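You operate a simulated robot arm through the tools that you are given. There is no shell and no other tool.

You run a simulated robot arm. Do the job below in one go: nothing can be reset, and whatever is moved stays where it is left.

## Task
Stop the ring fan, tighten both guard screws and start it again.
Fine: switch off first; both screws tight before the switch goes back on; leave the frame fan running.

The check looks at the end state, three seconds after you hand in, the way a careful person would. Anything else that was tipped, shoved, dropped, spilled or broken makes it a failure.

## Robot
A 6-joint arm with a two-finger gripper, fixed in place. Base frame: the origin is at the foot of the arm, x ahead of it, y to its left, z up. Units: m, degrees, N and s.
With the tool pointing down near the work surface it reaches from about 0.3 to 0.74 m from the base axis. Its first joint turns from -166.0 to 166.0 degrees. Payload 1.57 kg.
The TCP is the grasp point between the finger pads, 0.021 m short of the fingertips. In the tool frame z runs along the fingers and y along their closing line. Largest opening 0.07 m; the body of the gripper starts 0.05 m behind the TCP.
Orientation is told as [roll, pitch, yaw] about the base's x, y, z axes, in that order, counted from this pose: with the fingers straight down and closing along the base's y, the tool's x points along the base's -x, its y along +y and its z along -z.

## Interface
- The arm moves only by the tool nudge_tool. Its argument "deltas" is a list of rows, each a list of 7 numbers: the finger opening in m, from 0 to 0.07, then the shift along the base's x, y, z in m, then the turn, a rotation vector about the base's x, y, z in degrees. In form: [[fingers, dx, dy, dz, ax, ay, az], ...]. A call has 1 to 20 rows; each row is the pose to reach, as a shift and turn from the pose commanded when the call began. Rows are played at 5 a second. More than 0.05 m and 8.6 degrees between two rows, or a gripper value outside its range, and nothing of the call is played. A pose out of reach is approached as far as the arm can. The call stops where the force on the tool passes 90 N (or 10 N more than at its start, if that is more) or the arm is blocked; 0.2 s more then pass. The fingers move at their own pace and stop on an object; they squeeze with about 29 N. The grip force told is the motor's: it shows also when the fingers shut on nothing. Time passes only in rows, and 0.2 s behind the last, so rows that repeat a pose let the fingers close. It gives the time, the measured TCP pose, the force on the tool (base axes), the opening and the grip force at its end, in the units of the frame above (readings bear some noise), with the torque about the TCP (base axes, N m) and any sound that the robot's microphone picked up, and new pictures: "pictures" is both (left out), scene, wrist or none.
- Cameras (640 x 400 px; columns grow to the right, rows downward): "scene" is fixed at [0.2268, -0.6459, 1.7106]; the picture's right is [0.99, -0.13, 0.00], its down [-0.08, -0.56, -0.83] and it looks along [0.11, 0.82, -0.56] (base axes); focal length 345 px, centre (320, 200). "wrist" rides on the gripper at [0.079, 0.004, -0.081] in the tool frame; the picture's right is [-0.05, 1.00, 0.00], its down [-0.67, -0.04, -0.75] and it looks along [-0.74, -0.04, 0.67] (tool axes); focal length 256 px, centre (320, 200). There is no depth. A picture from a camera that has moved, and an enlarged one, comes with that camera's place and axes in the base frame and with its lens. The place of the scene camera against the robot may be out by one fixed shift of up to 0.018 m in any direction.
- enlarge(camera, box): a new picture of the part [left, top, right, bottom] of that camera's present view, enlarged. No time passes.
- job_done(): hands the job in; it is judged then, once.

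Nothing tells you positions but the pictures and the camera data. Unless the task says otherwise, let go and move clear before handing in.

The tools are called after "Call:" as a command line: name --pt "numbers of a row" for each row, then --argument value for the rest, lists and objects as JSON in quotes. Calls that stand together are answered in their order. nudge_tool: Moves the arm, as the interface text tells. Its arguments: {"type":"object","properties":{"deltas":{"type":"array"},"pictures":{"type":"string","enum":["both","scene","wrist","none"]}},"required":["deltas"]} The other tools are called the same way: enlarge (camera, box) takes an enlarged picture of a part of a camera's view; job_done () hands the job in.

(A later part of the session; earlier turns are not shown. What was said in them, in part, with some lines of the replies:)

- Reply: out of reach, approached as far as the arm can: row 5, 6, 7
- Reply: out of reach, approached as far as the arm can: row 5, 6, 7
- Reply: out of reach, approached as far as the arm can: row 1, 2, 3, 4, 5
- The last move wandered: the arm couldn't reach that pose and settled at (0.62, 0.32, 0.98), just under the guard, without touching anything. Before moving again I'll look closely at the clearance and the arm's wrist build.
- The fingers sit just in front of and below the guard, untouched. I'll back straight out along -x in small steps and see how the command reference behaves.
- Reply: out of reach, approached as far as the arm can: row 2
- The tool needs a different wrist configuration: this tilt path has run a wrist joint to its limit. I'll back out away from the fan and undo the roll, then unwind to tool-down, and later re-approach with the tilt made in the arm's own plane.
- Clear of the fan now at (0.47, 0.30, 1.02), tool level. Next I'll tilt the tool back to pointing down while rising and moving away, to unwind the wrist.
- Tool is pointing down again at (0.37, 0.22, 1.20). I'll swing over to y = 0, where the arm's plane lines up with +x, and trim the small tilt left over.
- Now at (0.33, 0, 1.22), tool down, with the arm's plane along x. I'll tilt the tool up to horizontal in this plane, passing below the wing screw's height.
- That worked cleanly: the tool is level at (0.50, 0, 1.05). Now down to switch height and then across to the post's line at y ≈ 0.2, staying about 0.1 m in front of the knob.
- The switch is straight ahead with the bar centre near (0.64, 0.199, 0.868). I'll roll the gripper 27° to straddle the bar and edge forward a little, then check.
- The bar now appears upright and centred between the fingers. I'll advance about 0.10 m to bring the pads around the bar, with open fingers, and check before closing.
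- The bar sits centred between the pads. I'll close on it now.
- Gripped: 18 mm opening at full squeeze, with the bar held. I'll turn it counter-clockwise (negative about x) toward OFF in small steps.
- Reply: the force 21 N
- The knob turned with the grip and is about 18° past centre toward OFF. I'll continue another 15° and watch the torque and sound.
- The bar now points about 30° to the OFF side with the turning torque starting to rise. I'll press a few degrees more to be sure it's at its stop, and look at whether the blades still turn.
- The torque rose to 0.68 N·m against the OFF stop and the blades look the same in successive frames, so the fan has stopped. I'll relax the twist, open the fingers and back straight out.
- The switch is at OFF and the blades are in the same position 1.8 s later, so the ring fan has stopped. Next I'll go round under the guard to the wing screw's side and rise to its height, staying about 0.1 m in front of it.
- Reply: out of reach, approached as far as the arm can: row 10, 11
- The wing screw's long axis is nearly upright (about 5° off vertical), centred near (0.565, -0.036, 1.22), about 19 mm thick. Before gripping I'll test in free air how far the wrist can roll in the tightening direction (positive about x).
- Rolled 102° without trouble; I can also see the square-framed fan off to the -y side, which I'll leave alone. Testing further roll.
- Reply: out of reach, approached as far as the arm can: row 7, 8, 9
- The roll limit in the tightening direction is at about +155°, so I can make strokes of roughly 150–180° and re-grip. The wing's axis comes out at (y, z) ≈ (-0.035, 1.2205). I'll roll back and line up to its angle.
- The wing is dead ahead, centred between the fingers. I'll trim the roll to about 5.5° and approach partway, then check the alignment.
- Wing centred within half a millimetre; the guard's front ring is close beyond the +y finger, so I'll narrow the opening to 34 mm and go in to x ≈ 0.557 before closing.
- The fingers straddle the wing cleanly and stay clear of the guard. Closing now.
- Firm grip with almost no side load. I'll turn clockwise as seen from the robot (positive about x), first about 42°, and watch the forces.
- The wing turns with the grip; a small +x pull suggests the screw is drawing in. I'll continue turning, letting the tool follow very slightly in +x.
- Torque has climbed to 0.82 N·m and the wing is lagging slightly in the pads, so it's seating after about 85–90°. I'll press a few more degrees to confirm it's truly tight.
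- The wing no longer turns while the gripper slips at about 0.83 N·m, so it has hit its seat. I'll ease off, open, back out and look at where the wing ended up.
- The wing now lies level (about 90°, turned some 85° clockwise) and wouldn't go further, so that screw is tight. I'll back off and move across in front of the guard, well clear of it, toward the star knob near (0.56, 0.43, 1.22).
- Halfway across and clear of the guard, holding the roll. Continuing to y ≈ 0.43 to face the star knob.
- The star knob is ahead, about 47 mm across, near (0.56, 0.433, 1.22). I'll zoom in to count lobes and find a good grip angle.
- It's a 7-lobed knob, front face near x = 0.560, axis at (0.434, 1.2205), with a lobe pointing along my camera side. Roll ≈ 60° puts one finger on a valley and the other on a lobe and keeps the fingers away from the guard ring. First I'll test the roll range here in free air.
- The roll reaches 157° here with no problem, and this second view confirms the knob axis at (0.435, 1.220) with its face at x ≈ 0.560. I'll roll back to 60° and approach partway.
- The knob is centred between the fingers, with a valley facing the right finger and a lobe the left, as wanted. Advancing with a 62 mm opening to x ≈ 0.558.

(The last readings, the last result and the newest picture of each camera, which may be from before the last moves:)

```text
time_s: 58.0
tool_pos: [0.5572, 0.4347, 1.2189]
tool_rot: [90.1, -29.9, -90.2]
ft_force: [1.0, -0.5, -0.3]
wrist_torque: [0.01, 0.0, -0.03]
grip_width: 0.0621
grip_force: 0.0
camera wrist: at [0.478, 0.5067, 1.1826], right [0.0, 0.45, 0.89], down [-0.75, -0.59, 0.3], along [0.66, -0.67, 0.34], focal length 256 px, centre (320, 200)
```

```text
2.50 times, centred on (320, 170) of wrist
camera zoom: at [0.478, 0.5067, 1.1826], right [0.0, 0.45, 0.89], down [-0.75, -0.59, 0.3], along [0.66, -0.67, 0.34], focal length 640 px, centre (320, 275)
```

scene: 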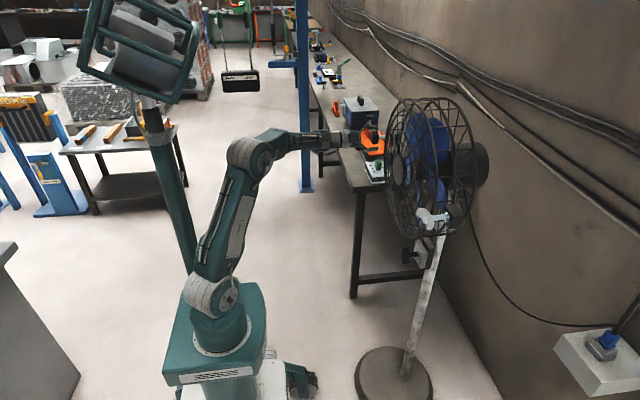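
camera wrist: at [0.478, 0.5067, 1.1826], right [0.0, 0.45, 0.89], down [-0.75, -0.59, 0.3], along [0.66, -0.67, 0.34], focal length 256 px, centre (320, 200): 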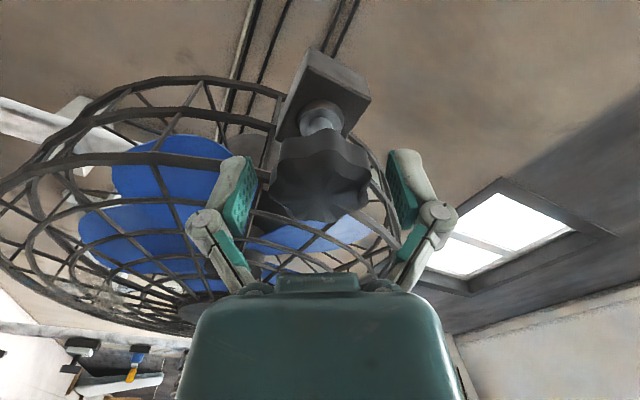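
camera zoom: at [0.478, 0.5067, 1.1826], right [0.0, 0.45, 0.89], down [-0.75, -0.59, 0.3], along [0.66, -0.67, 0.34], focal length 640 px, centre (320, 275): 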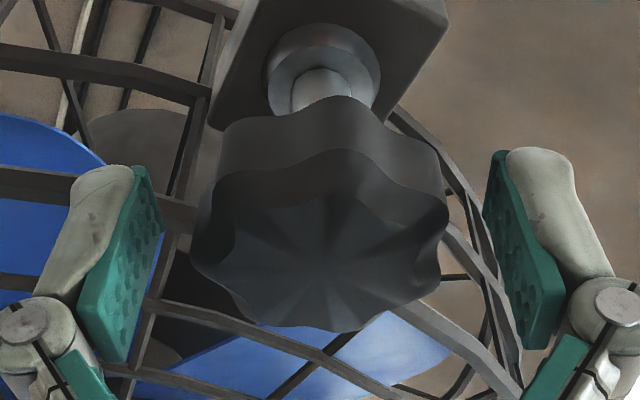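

The knob is well inside the pads. Closing on it.

Call:
nudge_tool --pt "0.05 0 0 0 0 0 0" --pt "0.04 0 0 0 0 0 0" --pt "0.02 0 0 0 0 0 0" --pt "0.02 0 0 0 0 0 0" --pictures "wrist"

Call:
enlarge --camera "wrist" --box '[220, 90, 420, 250]'

```text
time_s: 59.0
tool_pos: [0.5586, 0.4359, 1.2194]
tool_rot: [90.3, -29.9, -90.3]
ft_force: [-0.9, 0.0, 0.2]
wrist_torque: [0.04, 0.03, 0.05]
grip_width: 0.0477
grip_force: 31.7
camera wrist: at [0.4777, 0.5067, 1.1827], right [0.0, 0.45, 0.89], down [-0.75, -0.59, 0.3], along [0.66, -0.67, 0.34], focal length 256 px, centre (320, 200)
```

wrist: 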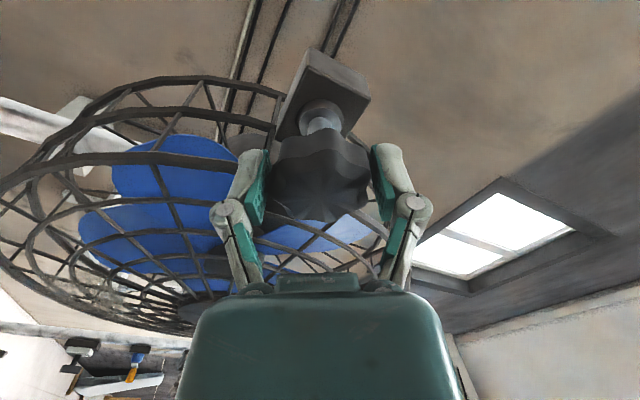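

```text
2.50 times, centred on (320, 170) of wrist
camera zoom: at [0.4777, 0.5067, 1.1827], right [0.0, 0.45, 0.89], down [-0.75, -0.59, 0.3], along [0.66, -0.67, 0.34], focal length 640 px, centre (320, 275)
```

zoom: 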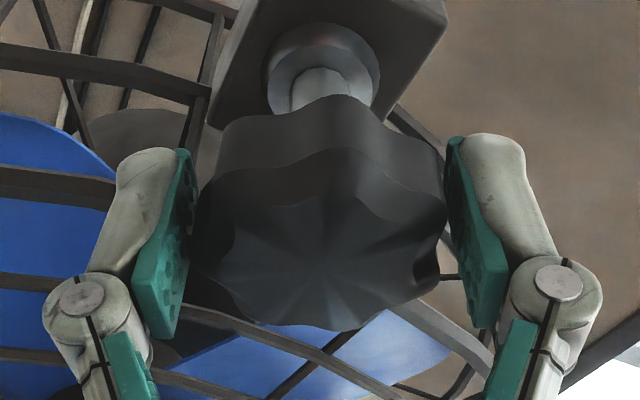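

Gripped at 47.7 mm with no side load. Turning clockwise (positive about x) about 42° first, watching the torque.

Call:
nudge_tool --pt "0.02 0 0 0 7 0 0" --pt "0.02 0 0 0 14 0 0" --pt "0.02 0 0 0 21 0 0" --pt "0.02 0 0 0 28 0 0" --pt "0.02 0 0 0 35 0 0" --pt "0.02 0 0 0 42 0 0" --pictures "wrist"

Call:
enlarge --camera "wrist" --box '[220, 90, 420, 250]'

```text
time_s: 60.4
tool_pos: [0.5591, 0.4362, 1.2207]
tool_rot: [90.1, 12.3, -90.2]
ft_force: [2.4, 7.3, 8.8]
wrist_torque: [-0.02, -0.08, -0.09]
grip_width: 0.0475
grip_force: 31.7
camera wrist: at [0.4777, 0.5127, 1.2406], right [0.0, -0.26, 0.96], down [-0.75, -0.64, -0.18], along [0.67, -0.72, -0.2], focal length 256 px, centre (320, 200)
```

wrist: 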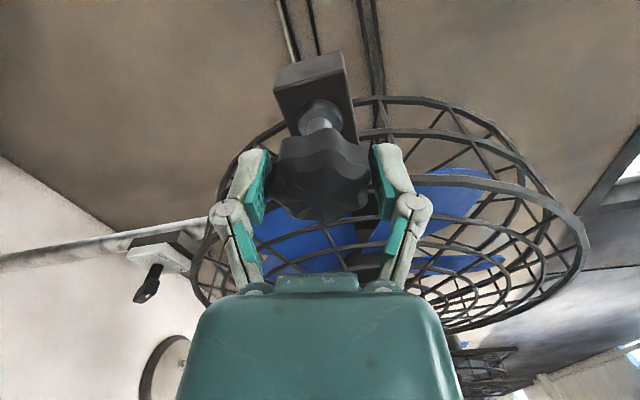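

```text
2.50 times, centred on (320, 170) of wrist
camera zoom: at [0.4777, 0.5127, 1.2406], right [0.0, -0.26, 0.96], down [-0.75, -0.64, -0.18], along [0.67, -0.72, -0.2], focal length 640 px, centre (320, 275)
```

zoom: 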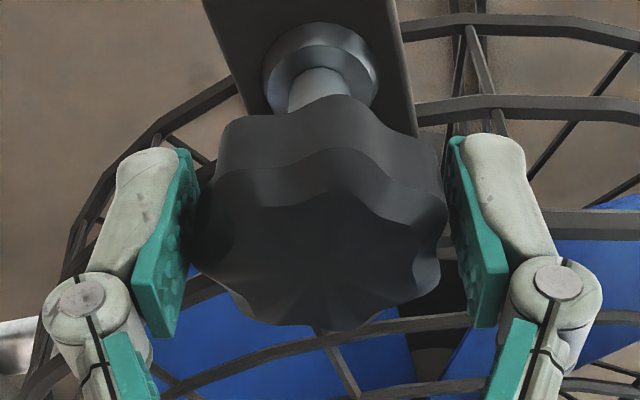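

The knob turned with the gripper and there's only a slight side load from a sub-millimetre offset. I'll continue with a tiny centring correction.

Call:
nudge_tool --pt "0.02 0 0.0004 0.0004 7 0 0" --pt "0.02 0 0.0006 0.0006 14 0 0" --pt "0.02 0 0.0006 0.0006 21 0 0" --pt "0.02 0 0.0006 0.0006 28 0 0" --pictures "wrist"

Call:
enlarge --camera "wrist" --box '[220, 90, 420, 250]'

```text
time_s: 61.4
tool_pos: [0.5571, 0.4348, 1.2202]
tool_rot: [90.0, 40.3, -90.2]
ft_force: [3.5, 5.6, 10.0]
wrist_torque: [-0.06, -0.18, 0.37]
grip_width: 0.0475
grip_force: 31.7
camera wrist: at [0.4778, 0.4937, 1.2749], right [0.0, -0.69, 0.73], down [-0.75, -0.48, -0.46], along [0.66, -0.54, -0.51], focal length 256 px, centre (320, 200)
```

wrist: 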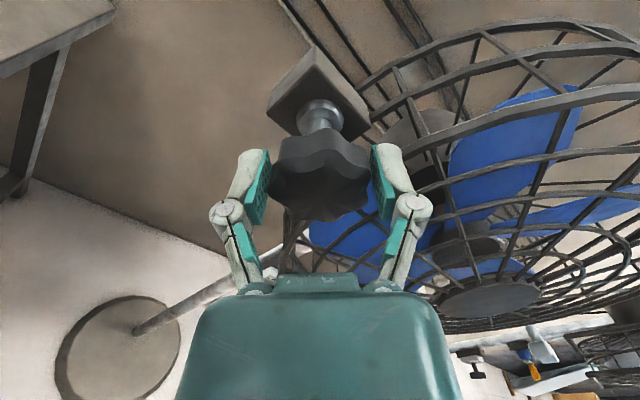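

```text
2.50 times, centred on (320, 170) of wrist
camera zoom: at [0.4778, 0.4937, 1.2749], right [0.0, -0.69, 0.73], down [-0.75, -0.48, -0.46], along [0.66, -0.54, -0.51], focal length 640 px, centre (320, 275)
```

zoom: 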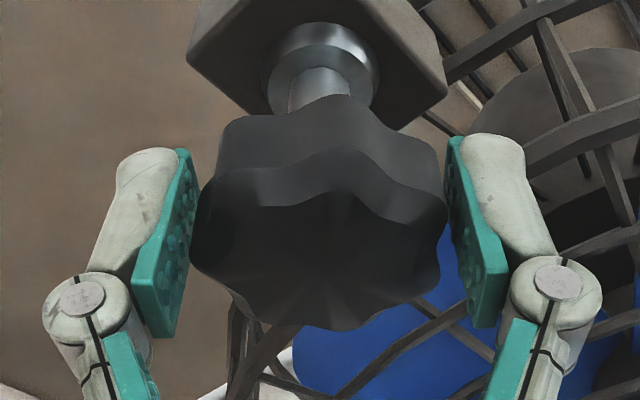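

Turned 70° so far with low torque. Continuing in smaller steps while watching clearance of the finger swinging toward the guard ring.

Call:
nudge_tool --pt "0.02 0 0.0003 0.0005 5 0 0" --pt "0.02 0 0.0003 0.0005 10 0 0" --pt "0.02 0 0.0003 0.0005 15 0 0" --pictures "wrist"

Call:
enlarge --camera "wrist" --box '[220, 90, 420, 250]'

```text
time_s: 62.2
tool_pos: [0.5578, 0.435, 1.2206]
tool_rot: [89.7, 55.2, -90.6]
ft_force: [-1.4, -5.7, 6.8]
wrist_torque: [-0.54, -0.15, -0.04]
grip_width: 0.0475
grip_force: 32.2
camera wrist: at [0.478, 0.477, 1.2875], right [0.0, -0.85, 0.53], down [-0.75, -0.35, -0.56], along [0.66, -0.4, -0.64], focal length 256 px, centre (320, 200)
```

wrist: 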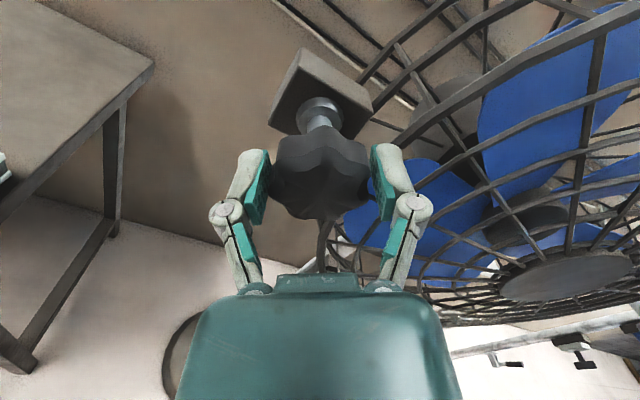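

```text
2.50 times, centred on (320, 170) of wrist
camera zoom: at [0.478, 0.477, 1.2875], right [0.0, -0.85, 0.53], down [-0.75, -0.35, -0.56], along [0.66, -0.4, -0.64], focal length 640 px, centre (320, 275)
```

zoom: 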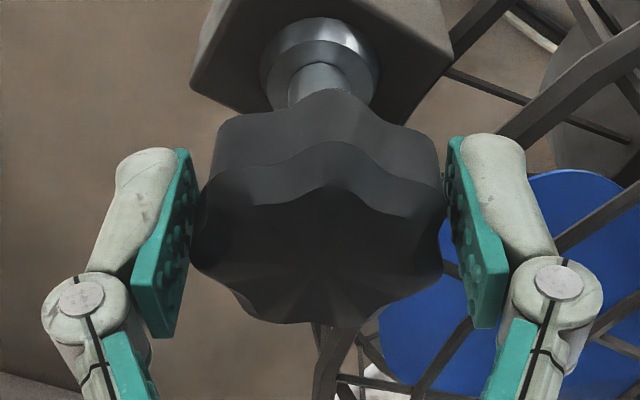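

Torque has risen to 0.54 N·m after about 85°, just like the first screw. I'll press a few degrees further to confirm it's seated.

Call:
nudge_tool --pt "0.02 0 0 0 2 0 0" --pt "0.02 0 0 0 4 0 0" --pt "0.02 0 0 0 4 0 0" --pictures "wrist"

Call:
enlarge --camera "wrist" --box '[220, 90, 420, 250]'

```text
time_s: 63.0
tool_pos: [0.5586, 0.4358, 1.2222]
tool_rot: [89.8, 59.2, -90.6]
ft_force: [2.6, -8.1, 9.7]
wrist_torque: [-0.32, -0.05, -0.3]
grip_width: 0.0473
grip_force: 31.8
camera wrist: at [0.4779, 0.4726, 1.2911], right [0.0, -0.88, 0.47], down [-0.75, -0.31, -0.59], along [0.66, -0.35, -0.66], focal length 256 px, centre (320, 200)
```

wrist: 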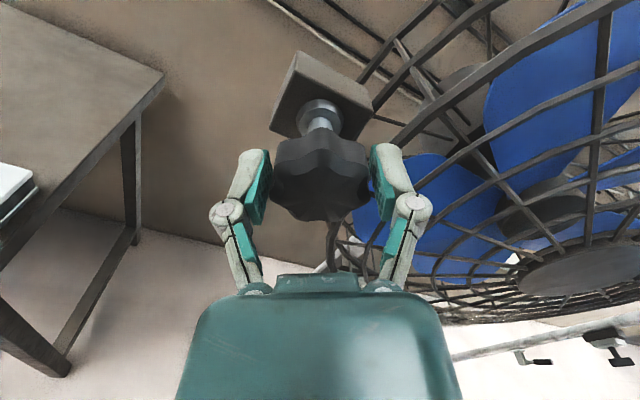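

```text
2.50 times, centred on (320, 170) of wrist
camera zoom: at [0.4779, 0.4726, 1.2911], right [0.0, -0.88, 0.47], down [-0.75, -0.31, -0.59], along [0.66, -0.35, -0.66], focal length 640 px, centre (320, 275)
```

zoom: 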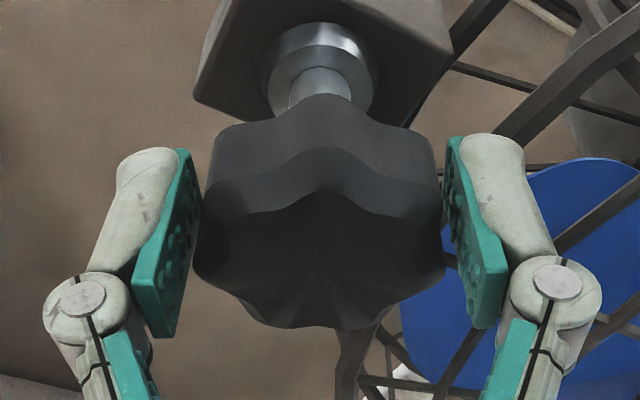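

The pads have begun slipping on the knob, so it's against its seat, but I want certainty. I'll open slightly, back out, and check the knob's position before re-gripping for a second test twist.

Call:
nudge_tool --pt "0.02 0 0 -0.001 -3 0 0" --pt "0.056 0 0 -0.001 -3 0 0" --pt "0.056 0 0 -0.001 -3 0 0" --pt "0.058 -0.02 0 -0.001 -3 0 0" --pt "0.06 -0.05 0 -0.001 -3 0 0" --pt "0.06 -0.08 0 -0.001 -3 0 0" --pt "0.06 -0.08 0 -0.001 -3 0 0"

Call:
enlarge --camera "wrist" --box '[250, 20, 370, 116]'

```text
time_s: 64.6
tool_pos: [0.4782, 0.4363, 1.22]
tool_rot: [89.8, 56.1, -90.5]
ft_force: [0.8, -0.5, 0.5]
wrist_torque: [0.0, 0.02, -0.01]
grip_width: 0.06
grip_force: 0.3
camera wrist: at [0.3969, 0.4774, 1.2871], right [0.0, -0.86, 0.51], down [-0.75, -0.34, -0.57], along [0.66, -0.38, -0.64], focal length 256 px, centre (320, 200)
```

scene: 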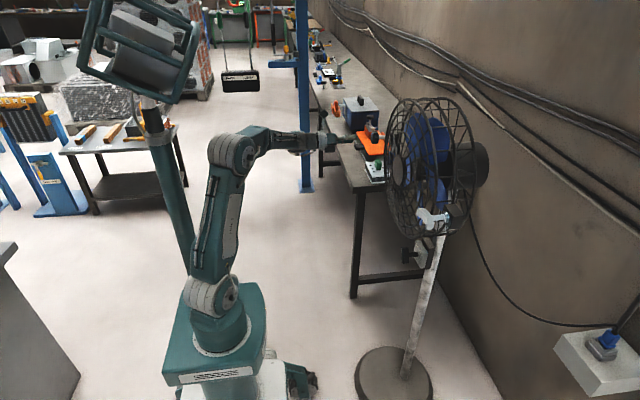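
wrist: 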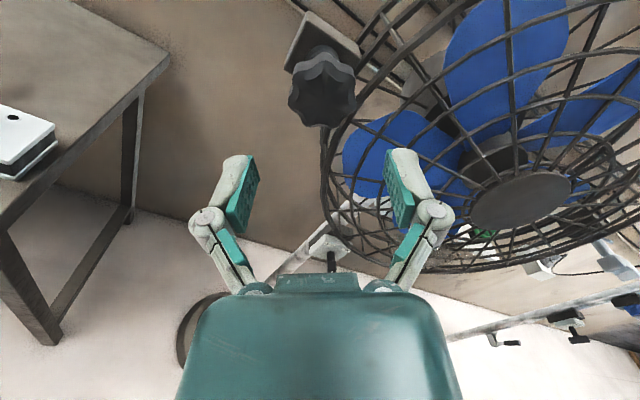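

```text
4.17 times, centred on (310, 68) of wrist
camera zoom: at [0.3969, 0.4774, 1.2871], right [0.0, -0.86, 0.51], down [-0.75, -0.34, -0.57], along [0.66, -0.38, -0.64], focal length 1067 px, centre (362, 750)
```

zoom: 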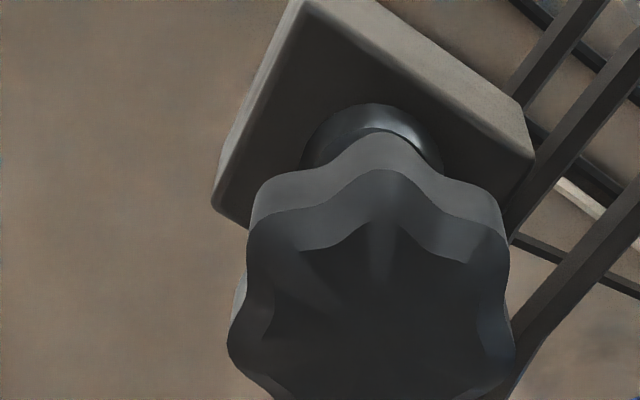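

The knob has turned about 78°. I'll roll to a fresh lobe-and-valley angle with the fingers vertical (about 83°) and re-grip to verify it's tight.

Call:
nudge_tool --pt "0.062 0 0 0.0005 -8 0 0" --pt "0.062 0 0 0.001 -16 0 0" --pt "0.062 0 0 0.0015 -24 0 0" --pt "0.062 0 0 0.0015 -32 0 0" --pt "0.062 0 0 0.0015 -40 0 0" --pt "0.062 0 0 0.0015 -48 0 0" --pt "0.062 0 0 0.0015 -56 0 0" --pt "0.062 0 0 0.0015 -63.4 0 0" --pt "0.062 0.03 0 0.0015 -63.4 0 0" --pt "0.062 0.06 0 0.0015 -63.4 0 0" --pt "0.062 0.08 0 0.0015 -63.4 0 0" --pt "0.062 0.08 0 0.0015 -63.4 0 0" --pictures "wrist"

Call:
enlarge --camera "wrist" --box '[220, 90, 420, 250]'

```text
time_s: 67.2
tool_pos: [0.5593, 0.4375, 1.2209]
tool_rot: [90.0, -7.3, -90.3]
ft_force: [0.7, -0.2, 0.2]
wrist_torque: [0.01, 0.02, 0.0]
grip_width: 0.0622
grip_force: 0.1
camera wrist: at [0.4789, 0.5158, 1.2144], right [0.0, 0.07, 1.0], down [-0.75, -0.66, 0.05], along [0.66, -0.75, 0.06], focal length 256 px, centre (320, 200)
```

wrist: 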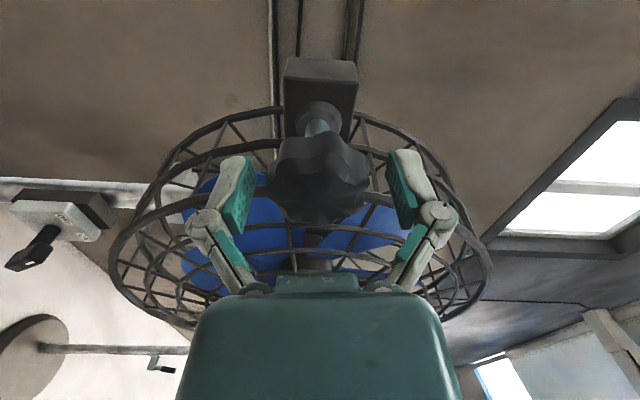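

```text
2.50 times, centred on (320, 170) of wrist
camera zoom: at [0.4789, 0.5158, 1.2144], right [0.0, 0.07, 1.0], down [-0.75, -0.66, 0.05], along [0.66, -0.75, 0.06], focal length 640 px, centre (320, 275)
```

zoom: 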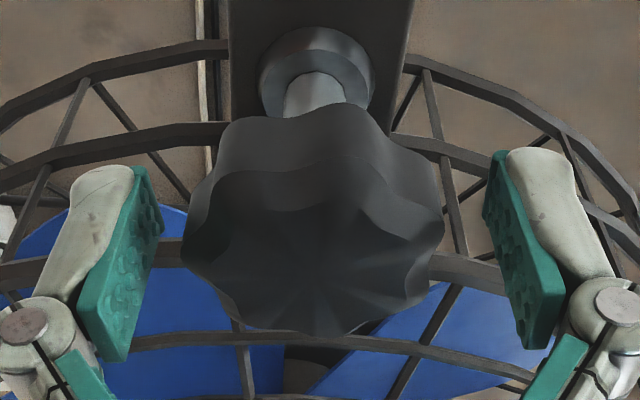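

The lobe sits to the left finger and valley to the right, with the knob centred. Closing for the test twist.

Call:
nudge_tool --pt "0.05 0 -0.0008 0 0 0 0" --pt "0.04 0 -0.0008 0 0 0 0" --pt "0.02 0 -0.0008 0 0 0 0" --pt "0.02 0 -0.0008 0 0 0 0" --pictures "none"

```text
time_s: 68.2
tool_pos: [0.5582, 0.4358, 1.2199]
tool_rot: [90.0, -7.3, -90.2]
ft_force: [-6.1, -2.4, -9.8]
wrist_torque: [0.02, 0.12, 0.03]
grip_width: 0.0462
grip_force: 31.8
```

Gripped at 46.2 mm. I'll centre it by 0.8 mm and twist a few degrees clockwise to read the resistance.

Call:
nudge_tool --pt "0.02 0 0 -0.0008 0 0 0" --pt "0.02 0 0 -0.0008 3 0 0" --pt "0.02 0 0 -0.0008 3 0 0" --pictures "none"

```text
time_s: 69.0
tool_pos: [0.5584, 0.4359, 1.2208]
tool_rot: [90.1, -4.3, -90.2]
ft_force: [2.8, -2.6, -6.9]
wrist_torque: [0.0, -0.04, 0.14]
grip_width: 0.0462
grip_force: 32.1
```

No resistance in the first 3° (could be slack between lobe and pad). Continuing a few degrees at a time.

Call:
nudge_tool --pt "0.02 0 0 0 2 0 0" --pt "0.02 0 0 0 4 0 0" --pt "0.02 0 0 0 4 0 0" --pictures "wrist"

Call:
enlarge --camera "wrist" --box '[220, 90, 420, 250]'

```text
time_s: 69.8
tool_pos: [0.5589, 0.4367, 1.2193]
tool_rot: [90.0, -0.2, -90.2]
ft_force: [1.5, -4.1, -6.3]
wrist_torque: [-0.15, 0.08, -0.15]
grip_width: 0.0452
grip_force: 32.1
camera wrist: at [0.4781, 0.5151, 1.2233], right [0.0, -0.05, 1.0], down [-0.75, -0.66, -0.03], along [0.66, -0.75, -0.04], focal length 256 px, centre (320, 200)
```

wrist: 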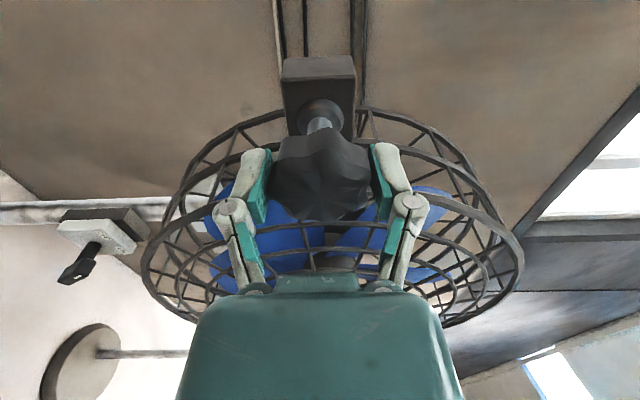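

```text
2.50 times, centred on (320, 170) of wrist
camera zoom: at [0.4781, 0.5151, 1.2233], right [0.0, -0.05, 1.0], down [-0.75, -0.66, -0.03], along [0.66, -0.75, -0.04], focal length 640 px, centre (320, 275)
```

zoom: 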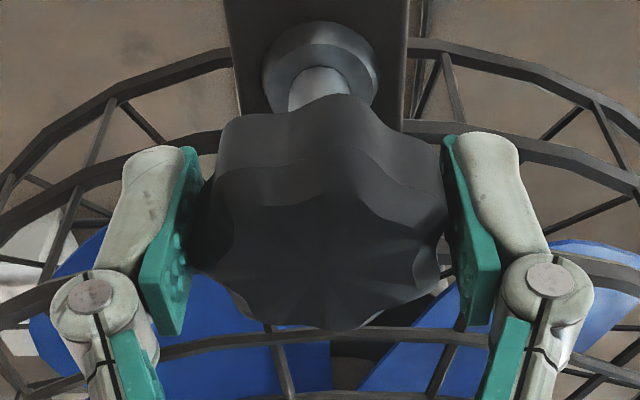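

Resistance is starting (0.15 N·m) and the grip is settling into the valley (45.2 mm). A few more degrees.

Call:
nudge_tool --pt "0.02 0 0 -0.0004 2 0 0" --pt "0.02 0 0 -0.0004 4 0 0" --pt "0.02 0 0 -0.0004 4 0 0" --pictures "none"

```text
time_s: 70.6
tool_pos: [0.5589, 0.4362, 1.2204]
tool_rot: [90.1, 3.7, -90.2]
ft_force: [2.8, -1.4, -1.6]
wrist_torque: [-0.93, -0.03, 0.09]
grip_width: 0.0457
grip_force: 31.7
```

The torque shot up to 0.93 N·m within 4° – the knob is hard against its seat. I'll ease off without turning it back, open and retreat.

Call:
nudge_tool --pt "0.02 0 0 0 -2 0 0" --pt "0.05 0 0 0 -3 0 0" --pt "0.062 0 0 0 -3 0 0" --pt "0.062 0 0 0 -3 0 0" --pt "0.062 -0.03 0 0 -3 0 0" --pt "0.062 -0.06 0 0 -3 0 0" --pt "0.062 -0.09 0 0 -3 0 0" --pt "0.062 -0.12 0 0 -3 0 0"

Call:
enlarge --camera "wrist" --box '[270, 10, 370, 90]'

Call:
enlarge --camera "scene" --box '[380, 80, 500, 270]'

```text
time_s: 72.4
tool_pos: [0.4367, 0.4359, 1.2194]
tool_rot: [90.1, 0.7, -90.2]
ft_force: [1.1, -0.7, -0.5]
wrist_torque: [0.0, 0.01, 0.0]
grip_width: 0.062
grip_force: 0.1
camera wrist: at [0.3574, 0.5148, 1.2239], right [0.0, -0.07, 1.0], down [-0.75, -0.66, -0.04], along [0.66, -0.75, -0.05], focal length 256 px, centre (320, 200)
```

scene: 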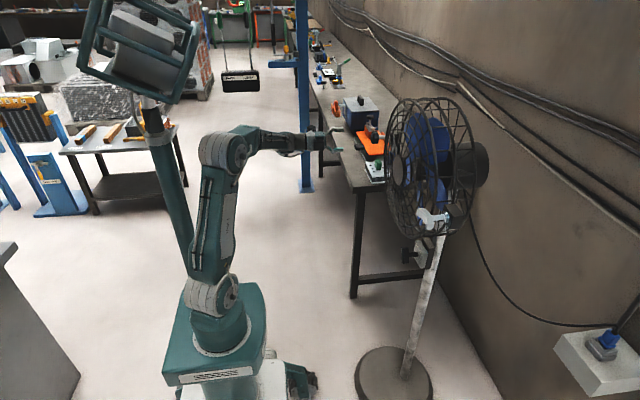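
wrist: 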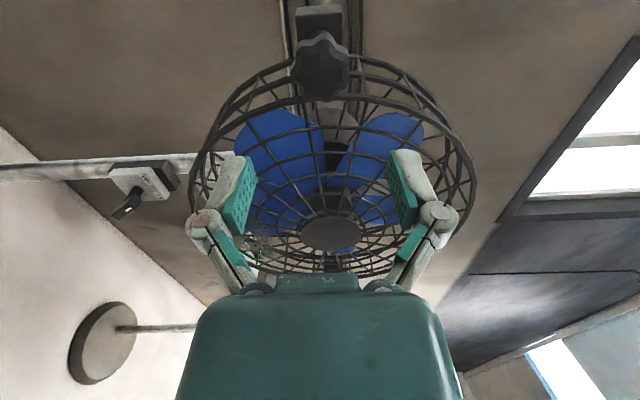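

```text
5.00 times, centred on (320, 50) of wrist
camera zoom: at [0.3574, 0.5148, 1.2239], right [0.0, -0.07, 1.0], down [-0.75, -0.66, -0.04], along [0.66, -0.75, -0.05], focal length 1280 px, centre (320, 950)
```

zoom: 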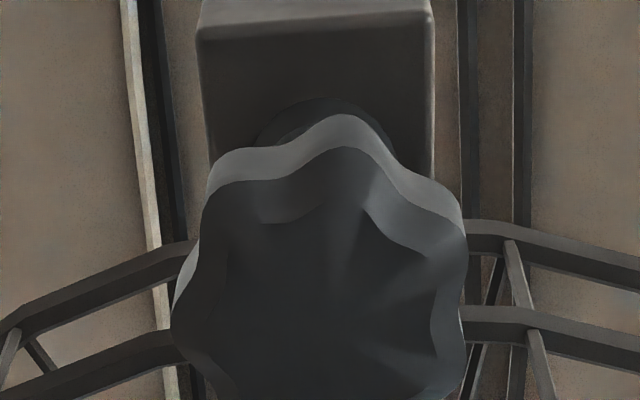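

```text
2.11 times, centred on (440, 175) of scene
camera zoom: at [0.2268, -0.6459, 1.7106], right [0.99, -0.13, 0.0], down [-0.08, -0.56, -0.83], along [0.11, 0.82, -0.56], focal length 726 px, centre (67, 253)
```

zoom: 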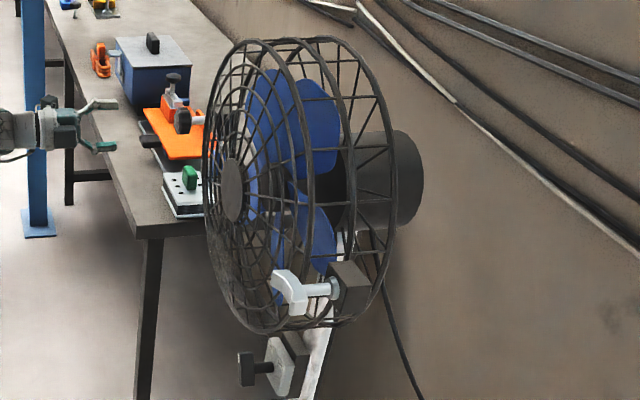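

Both screws are now seated: wing level and star knob hard at its stop, and the fan is still. Next I'll go back across in front of the guard toward y = 0, rolling back to neutral on the way.

Call:
nudge_tool --pt "0.07 0 -0.0436 0 -8.5 0 0" --pt "0.07 0 -0.0872 0 -17 0 0" --pt "0.07 0 -0.1308 0 -25.5 0 0" --pt "0.07 0 -0.1744 0 -34 0 0" --pt "0.07 0 -0.218 0 -42.5 0 0" --pt "0.07 0 -0.2616 0 -51 0 0" --pt "0.07 0 -0.3052 0 -59.5 0 0" --pt "0.07 0 -0.3488 0 -68 0 0" --pt "0.07 0 -0.3924 0 -76.5 0 0" --pt "0.07 0 -0.436 0 -85 0 0" --pt "0.07 0 -0.436 0 -90.7 0 0" --pictures "both"

```text
time_s: 74.8
tool_pos: [0.4377, -0.0016, 1.219]
tool_rot: [-155.3, -89.9, 155.4]
ft_force: [-0.8, 0.3, 0.9]
wrist_torque: [0.0, 0.01, -0.03]
grip_width: 0.0701
grip_force: 0.1
camera wrist: at [0.3569, 0.0025, 1.1396], right [0.0, 1.0, 0.05], down [-0.75, -0.04, 0.66], along [0.67, -0.04, 0.75], focal length 256 px, centre (320, 200)
```

scene: 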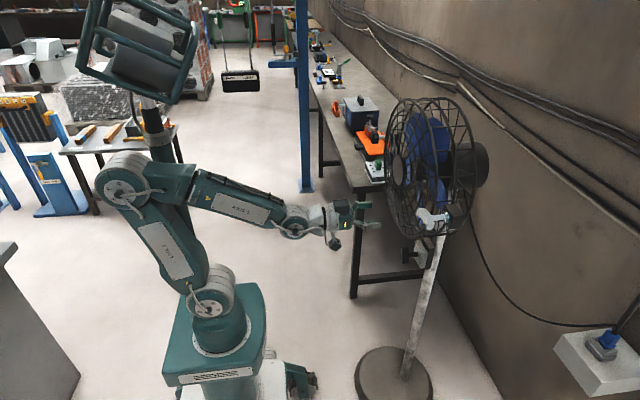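
wrist: 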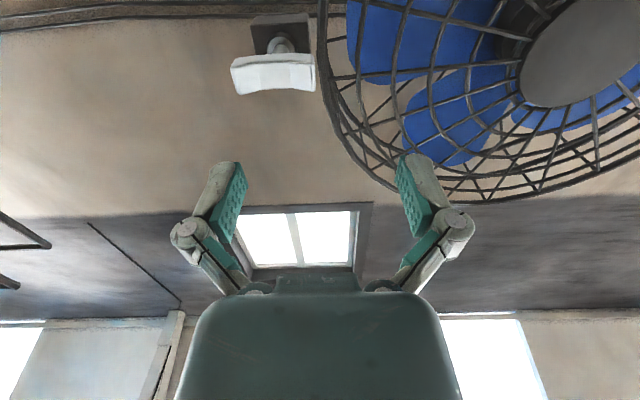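

The wing now lies horizontal as expected. I'll take a close look at it, then drop down in front at y ≈ 0 to the switch's height.

Call:
enlarge --camera "wrist" --box '[220, 20, 340, 116]'

Call:
nudge_tool --pt "0.07 0.012 0 -0.025 0 0 0" --pt "0.07 0.024 0 -0.05 0 0 0" --pt "0.07 0.036 0 -0.08 0 0 0" --pt "0.07 0.05 0 -0.11 0 0 0" --pt "0.07 0.06 0 -0.14 0 0 0" --pt "0.07 0.068 0 -0.17 0 0 0" --pt "0.07 0.072 0 -0.21 0 0 0" --pt "0.07 0.074 0 -0.25 0 0 0" --pt "0.07 0.076 0 -0.29 0 0 0" --pt "0.07 0.08 0 -0.33 0 0 0" --pt "0.07 0.083 0 -0.35 0 0 0" --pt "0.07 0.083 0.045 -0.35 0 0 0" --pt "0.07 0.083 0.09 -0.35 0 0 0" --pt "0.07 0.083 0.135 -0.35 0 0 0" --pt "0.07 0.083 0.18 -0.35 0 0 0" --pt "0.07 0.083 0.2 -0.35 0 0 0" --pt "0.07 0.083 0.2 -0.35 0 0 0"

```text
4.17 times, centred on (280, 68) of wrist
camera zoom: at [0.3569, 0.0025, 1.1396], right [0.0, 1.0, 0.05], down [-0.75, -0.04, 0.66], along [0.67, -0.04, 0.75], focal length 1067 px, centre (487, 750)
```

zoom: 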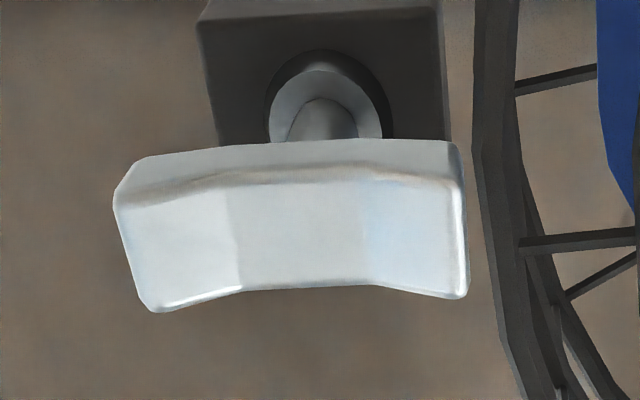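

```text
time_s: 78.4
tool_pos: [0.5198, 0.1992, 0.8703]
tool_rot: [170.8, -89.9, -170.8]
ft_force: [0.6, 1.1, 0.0]
wrist_torque: [0.02, 0.0, -0.03]
grip_width: 0.0704
grip_force: 0.1
camera wrist: at [0.4398, 0.2029, 0.7896], right [0.0, 1.0, 0.05], down [-0.75, -0.04, 0.66], along [0.67, -0.04, 0.75], focal length 256 px, centre (320, 200)
```

scene: 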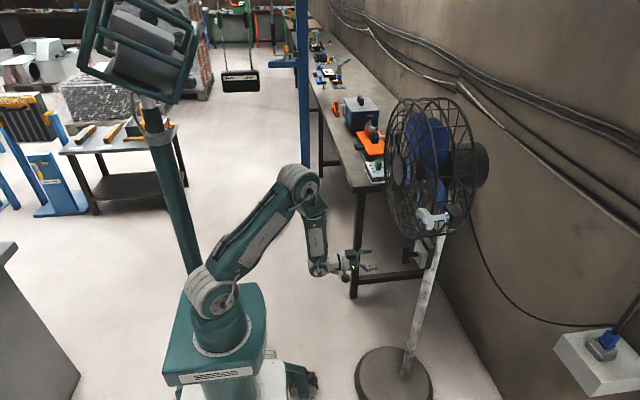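
wrist: 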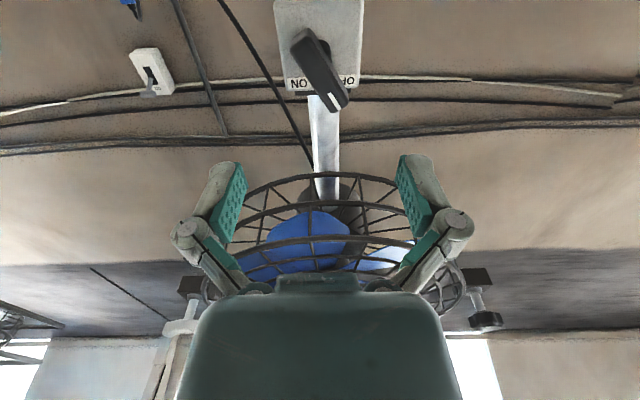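

The knob points to OFF, about 30° to the +y side. I'll roll to -30° and move in to straddle the bar at the same spot as before.

Call:
nudge_tool --pt "0.07 0.005 0 0 -7.5 0 0" --pt "0.07 0.01 0 0 -15 0 0" --pt "0.07 0.015 0.0005 -0.001 -22.5 0 0" --pt "0.07 0.02 0.0005 -0.001 -30 0 0" --pt "0.07 0.045 0.0005 -0.001 -30 0 0" --pt "0.07 0.07 0.0005 -0.001 -30 0 0" --pt "0.07 0.095 0.0005 -0.001 -30 0 0" --pt "0.07 0.117 0.0005 -0.001 -30 0 0" --pt "0.07 0.117 0.0005 -0.001 -30 0 0"

```text
time_s: 80.4
tool_pos: [0.6388, 0.199, 0.8688]
tool_rot: [-90.0, -60.0, 90.2]
ft_force: [0.4, 0.0, 0.2]
wrist_torque: [-0.01, 0.0, -0.01]
grip_width: 0.0699
grip_force: 0.1
camera wrist: at [0.5574, 0.1631, 0.7973], right [0.0, 0.89, -0.45], down [-0.75, 0.3, 0.59], along [0.67, 0.34, 0.66], focal length 256 px, centre (320, 200)
```

scene: 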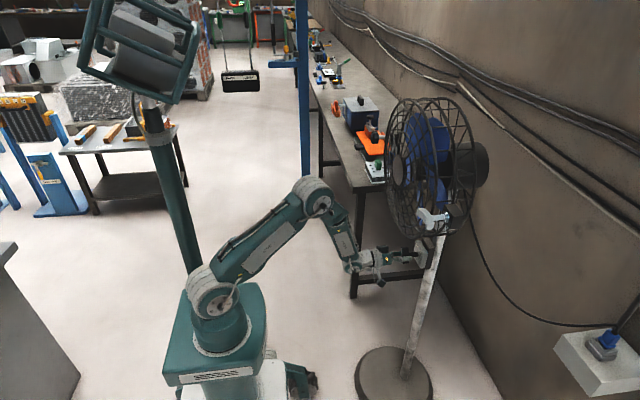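
wrist: 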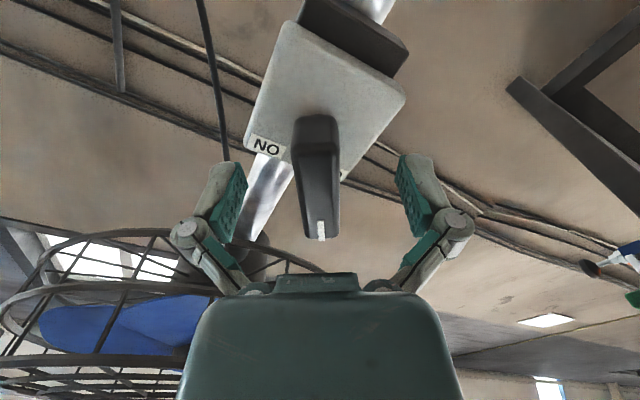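

The bar is centred between the fingers. I'll close and turn it clockwise (positive) toward ON.

Call:
nudge_tool --pt "0.03 0 0 0 0 0 0" --pt "0.01 0 0 0 0 0 0" --pt "0.0 0 0 0 0 0 0" --pt "0.0 0 0 0 0 0 0" --pt "0.0 0 0 0 7.5 0 0" --pt "0.0 0 0 0 15 0 0" --pt "0.0 0 0 0 22.5 0 0" --pt "0.0 0 0 0 30 0 0" --pt "0.0 0 0 0 37.5 0 0" --pt "0.0 0 0 0 45 0 0"

```text
time_s: 82.6
tool_pos: [0.6364, 0.1998, 0.8683]
tool_rot: [90.5, -74.9, -90.5]
ft_force: [-14.7, -4.0, 2.4]
wrist_torque: [-0.02, -0.71, -0.21]
grip_width: 0.0181
grip_force: 32.0
camera wrist: at [0.5569, 0.2244, 0.7926], right [0.0, 0.95, 0.31], down [-0.75, -0.21, 0.63], along [0.67, -0.23, 0.71], focal length 256 px, centre (320, 200)
```

scene: 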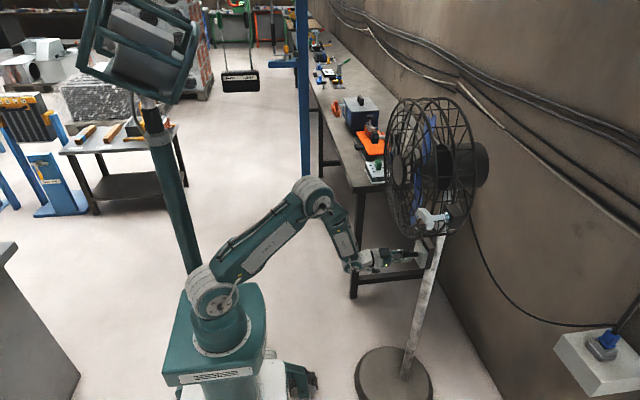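
wrist: 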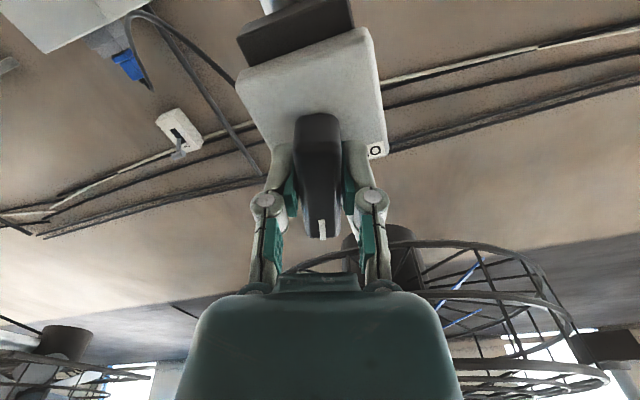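

The blades have started moving already with the knob past centre. I'll turn it the rest of the way to the ON stop.

Call:
nudge_tool --pt "0.0 0 0 0 5 0 0" --pt "0.0 0 0 0 10 0 0" --pt "0.0 0 0 0 15 0 0" --pt "0.0 0 0 0 18 0 0" --pt "0.0 0 0 0 18 0 0"

```text
time_s: 83.8
tool_pos: [0.6375, 0.2001, 0.8692]
tool_rot: [90.1, -56.9, -90.3]
ft_force: [-15.5, -0.6, 0.5]
wrist_torque: [-0.65, -0.41, -0.26]
grip_width: 0.0186
grip_force: 32.2
camera wrist: at [0.5571, 0.2468, 0.8039], right [0.0, 0.81, 0.59], down [-0.75, -0.39, 0.54], along [0.67, -0.44, 0.6], focal length 256 px, centre (320, 200)
```

scene: 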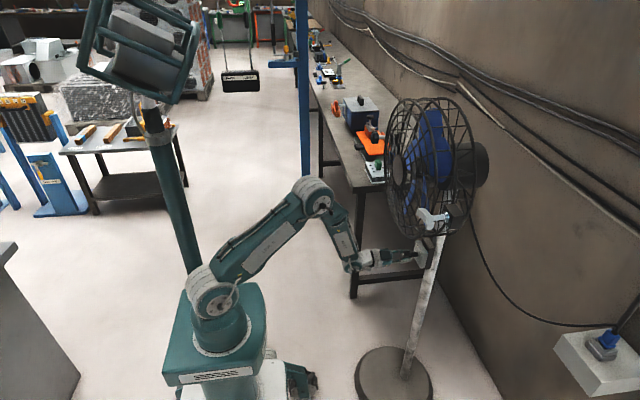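
wrist: 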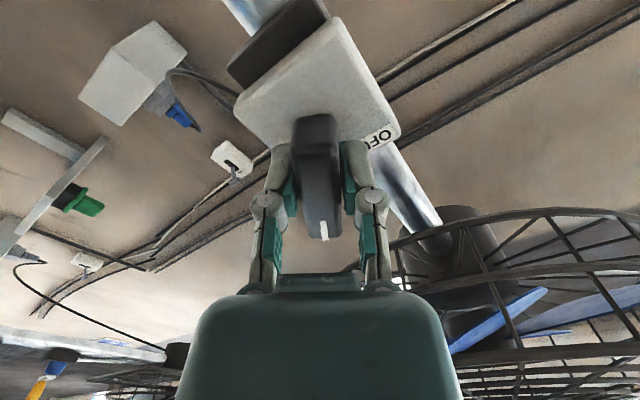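

Torque of 0.65 N·m says the knob is at its ON stop and the blades are turning. I'll ease off, open and back straight out.

Call:
nudge_tool --pt "0.0 0 0 0 -2 0 0" --pt "0.03 0 0 0 -3 0 0" --pt "0.07 0 0 0 -3 0 0" --pt "0.07 0 0 0 -3 0 0" --pt "0.07 -0.03 0 0 -3 0 0" --pt "0.07 -0.06 0 0 -3 0 0" --pt "0.07 -0.09 0 0 -3 0 0" --pt "0.07 -0.115 0 0 -3 0 0"

Call:
enlarge --camera "wrist" --box '[260, 0, 400, 150]'

Call:
enlarge --camera "scene" --box '[380, 80, 500, 270]'

```text
time_s: 85.6
tool_pos: [0.5223, 0.2002, 0.8684]
tool_rot: [90.2, -60.0, -90.3]
ft_force: [0.4, -0.4, -0.2]
wrist_torque: [0.02, -0.01, -0.01]
grip_width: 0.0701
grip_force: 0.0
camera wrist: at [0.4423, 0.2431, 0.8015], right [0.0, 0.84, 0.55], down [-0.75, -0.36, 0.56], along [0.67, -0.41, 0.63], focal length 256 px, centre (320, 200)
```

scene: 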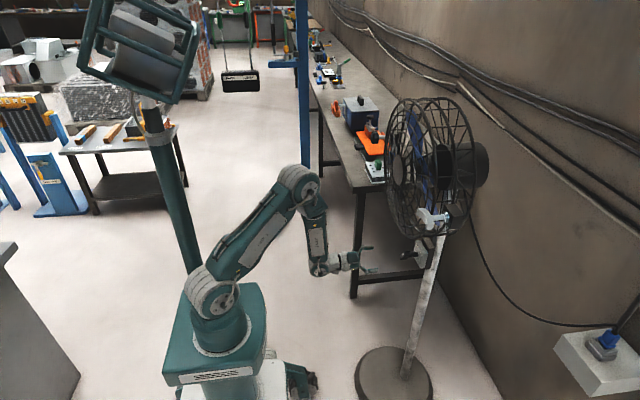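
wrist: 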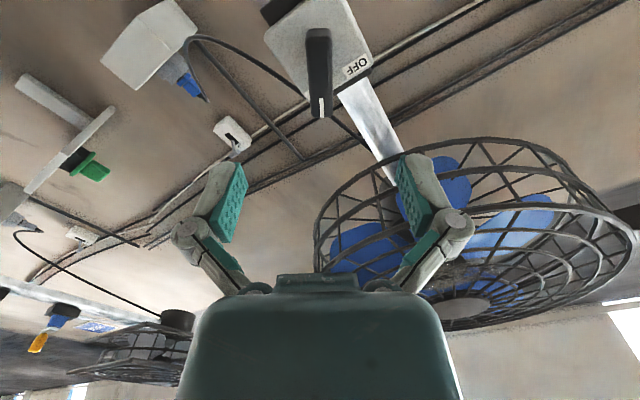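

```text
2.67 times, centred on (330, 75) of wrist
camera zoom: at [0.4423, 0.2431, 0.8015], right [0.0, 0.84, 0.55], down [-0.75, -0.36, 0.56], along [0.67, -0.41, 0.63], focal length 683 px, centre (293, 533)
```

zoom: 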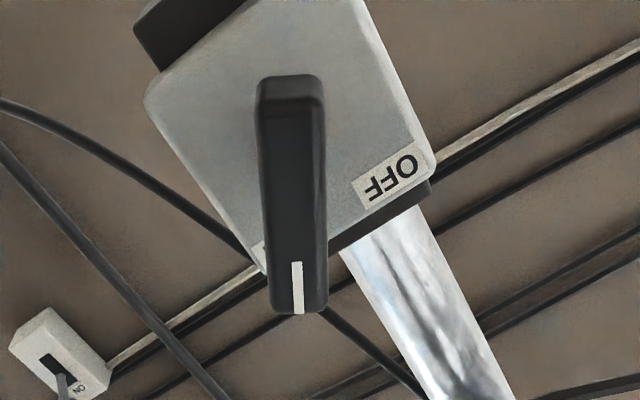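

```text
2.11 times, centred on (440, 175) of scene
camera zoom: at [0.2268, -0.6459, 1.7106], right [0.99, -0.13, 0.0], down [-0.08, -0.56, -0.83], along [0.11, 0.82, -0.56], focal length 726 px, centre (67, 253)
```

zoom: 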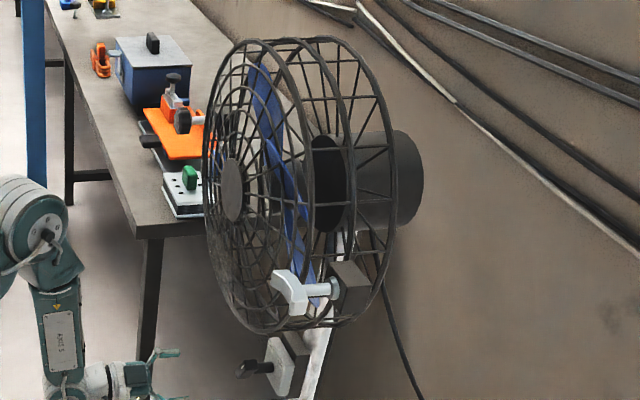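

The knob points to ON, and the blades' positions keep changing. I'll move the arm aside and take a last look to confirm the fan keeps running and everything else is as it was.

Call:
nudge_tool --pt "0.07 -0.003 -0.04 0 -7.5 0 0" --pt "0.07 -0.005 -0.08 0 -15 0 0" --pt "0.07 -0.005 -0.12 0 -22.5 0 0" --pt "0.07 -0.007 -0.16 0.02 -30 0 0" --pt "0.07 -0.01 -0.2 0.05 -30 0 0" --pt "0.07 -0.015 -0.2 0.1 -30 0 0" --pt "0.07 -0.02 -0.2 0.15 -30 0 0" --pt "0.07 -0.02 -0.2 0.18 -30 0 0" --pt "0.07 -0.02 -0.2 0.18 -30 0 0"

Call:
enlarge --camera "scene" --box '[380, 80, 500, 270]'

Call:
nudge_tool --pt "0.07 0 0 0 0 0 0" --pt "0.07 0 0 0 0 0 0"

Call:
enlarge --camera "scene" --box '[380, 80, 500, 270]'

```text
refused: row 6 steps farther than a row can; nothing moved
```

```text
2.11 times, centred on (440, 175) of scene
camera zoom: at [0.2268, -0.6459, 1.7106], right [0.99, -0.13, 0.0], down [-0.08, -0.56, -0.83], along [0.11, 0.82, -0.56], focal length 726 px, centre (67, 253)
```

zoom: 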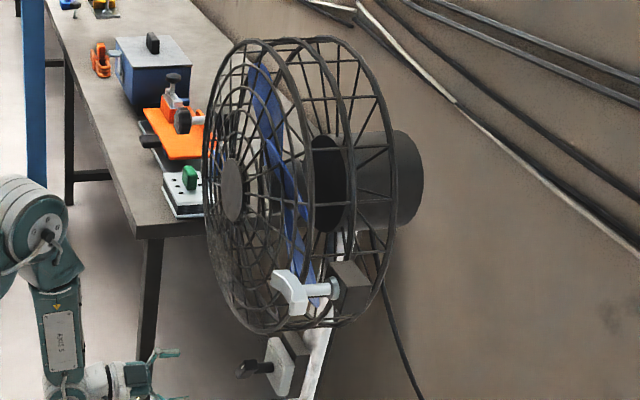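

```text
time_s: 86.2
tool_pos: [0.523, 0.1993, 0.8696]
tool_rot: [90.3, -59.9, -90.3]
ft_force: [0.9, 0.4, -0.1]
wrist_torque: [0.0, 0.01, -0.02]
grip_width: 0.07
grip_force: 0.1
camera wrist: at [0.4425, 0.2429, 0.8015], right [0.0, 0.84, 0.55], down [-0.75, -0.36, 0.56], along [0.67, -0.41, 0.63], focal length 256 px, centre (320, 200)
```

scene: 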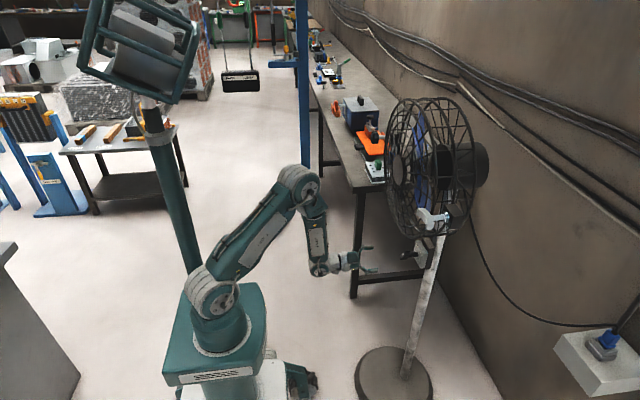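
wrist: 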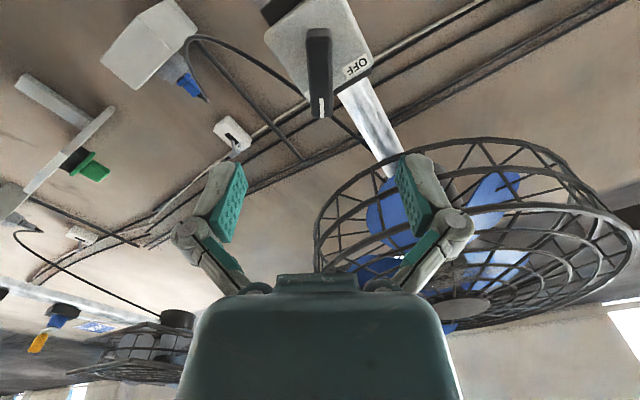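

```text
2.11 times, centred on (440, 175) of scene
camera zoom: at [0.2268, -0.6459, 1.7106], right [0.99, -0.13, 0.0], down [-0.08, -0.56, -0.83], along [0.11, 0.82, -0.56], focal length 726 px, centre (67, 253)
```

zoom: 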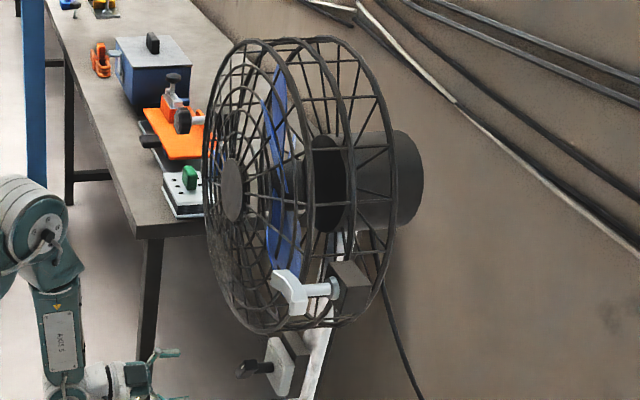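

The ring fan is running (blade positions change between frames), the wing is level and the knob is on ON; the frame fan's blades also keep changing. The last retreat was refused for too large a step, so I'll move the arm aside in smaller steps.

Call:
nudge_tool --pt "0.07 -0.003 -0.04 0 -7.5 0 0" --pt "0.07 -0.005 -0.08 0 -15 0 0" --pt "0.07 -0.005 -0.12 0 -22.5 0 0" --pt "0.07 -0.007 -0.16 0 -30 0 0" --pt "0.07 -0.01 -0.195 0 -30 0 0" --pt "0.07 -0.013 -0.195 0.04 -30 0 0" --pt "0.07 -0.016 -0.195 0.08 -30 0 0" --pt "0.07 -0.018 -0.195 0.12 -30 0 0" --pt "0.07 -0.02 -0.195 0.15 -30 0 0" --pt "0.07 -0.02 -0.195 0.15 -30 0 0"

Call:
enlarge --camera "scene" --box '[380, 80, 500, 270]'

```text
time_s: 88.4
tool_pos: [0.502, 0.0048, 1.0194]
tool_rot: [171.7, -89.9, -171.7]
ft_force: [-0.4, 0.2, 0.0]
wrist_torque: [-0.02, 0.02, 0.0]
grip_width: 0.0703
grip_force: 0.2
camera wrist: at [0.422, 0.0089, 0.9396], right [0.0, 1.0, 0.05], down [-0.75, -0.04, 0.67], along [0.67, -0.04, 0.74], focal length 256 px, centre (320, 200)
```

scene: 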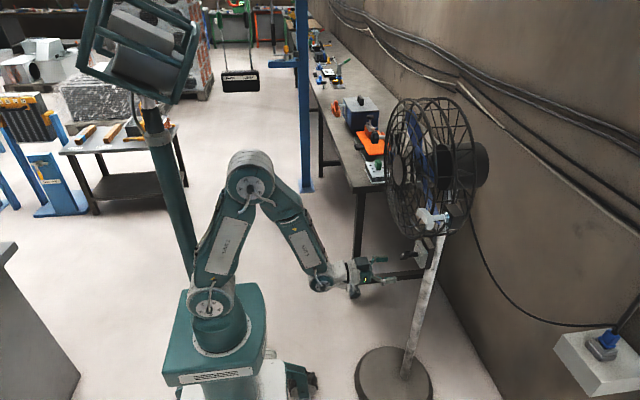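
wrist: 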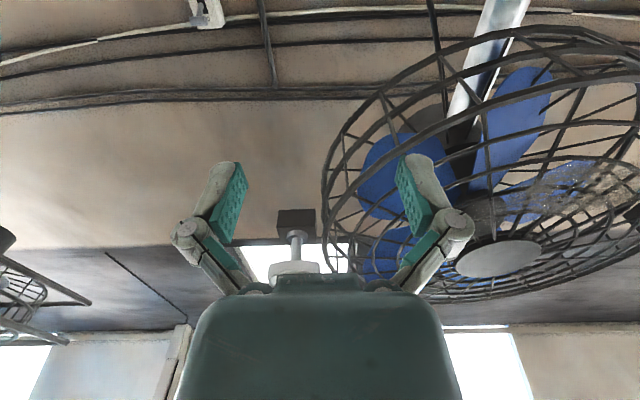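

```text
2.11 times, centred on (440, 175) of scene
camera zoom: at [0.2268, -0.6459, 1.7106], right [0.99, -0.13, 0.0], down [-0.08, -0.56, -0.83], along [0.11, 0.82, -0.56], focal length 726 px, centre (67, 253)
```

zoom: 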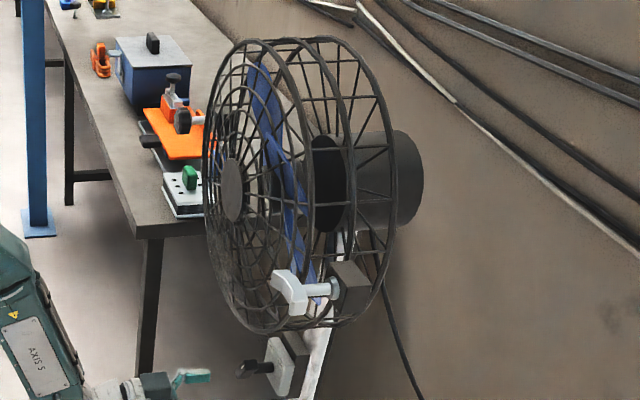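

The ring fan is running with its knob at ON, both guard screws are seated, the frame fan was not touched, and the arm is open and clear. I'm handing in the job.

Call:
job_done

```text
The job is handed in.
```

I stopped the ring fan, tightened both guard screws, started it again and handed the job in. I don't have the check's verdict yet.

- **Switch off:** I turned the post knob to its OFF stop. The blades were in the same position 1.8 s later, so the fan was still before I touched the screws.
- **Wing screw:** it turned about 85° clockwise, then stopped moving. The grip began to slip on it at about 0.83 N·m.
- **Star knob:** it turned about 80–85° clockwise. The first grip slipped, so I re-gripped it, and it came up hard against its stop at 0.93 N·m.
- **Switch on:** I turned the knob back to its ON stop after both screws were seated. The blade positions kept changing in every picture after that.
- **Frame fan:** I never touched it. Its blade positions still looked to be changing near the end, but I only saw it small, at the edge of the wrist camera's view.

I judged "tight" from the torque and from each screw no longer turning. I didn't re-grip the wing screw for a second check as I did the star knob.

Early on, one move went out of reach and left the gripper just under the guard. The force readings stayed near zero and I backed it out. Nothing looked moved or tipped in the last pictures.
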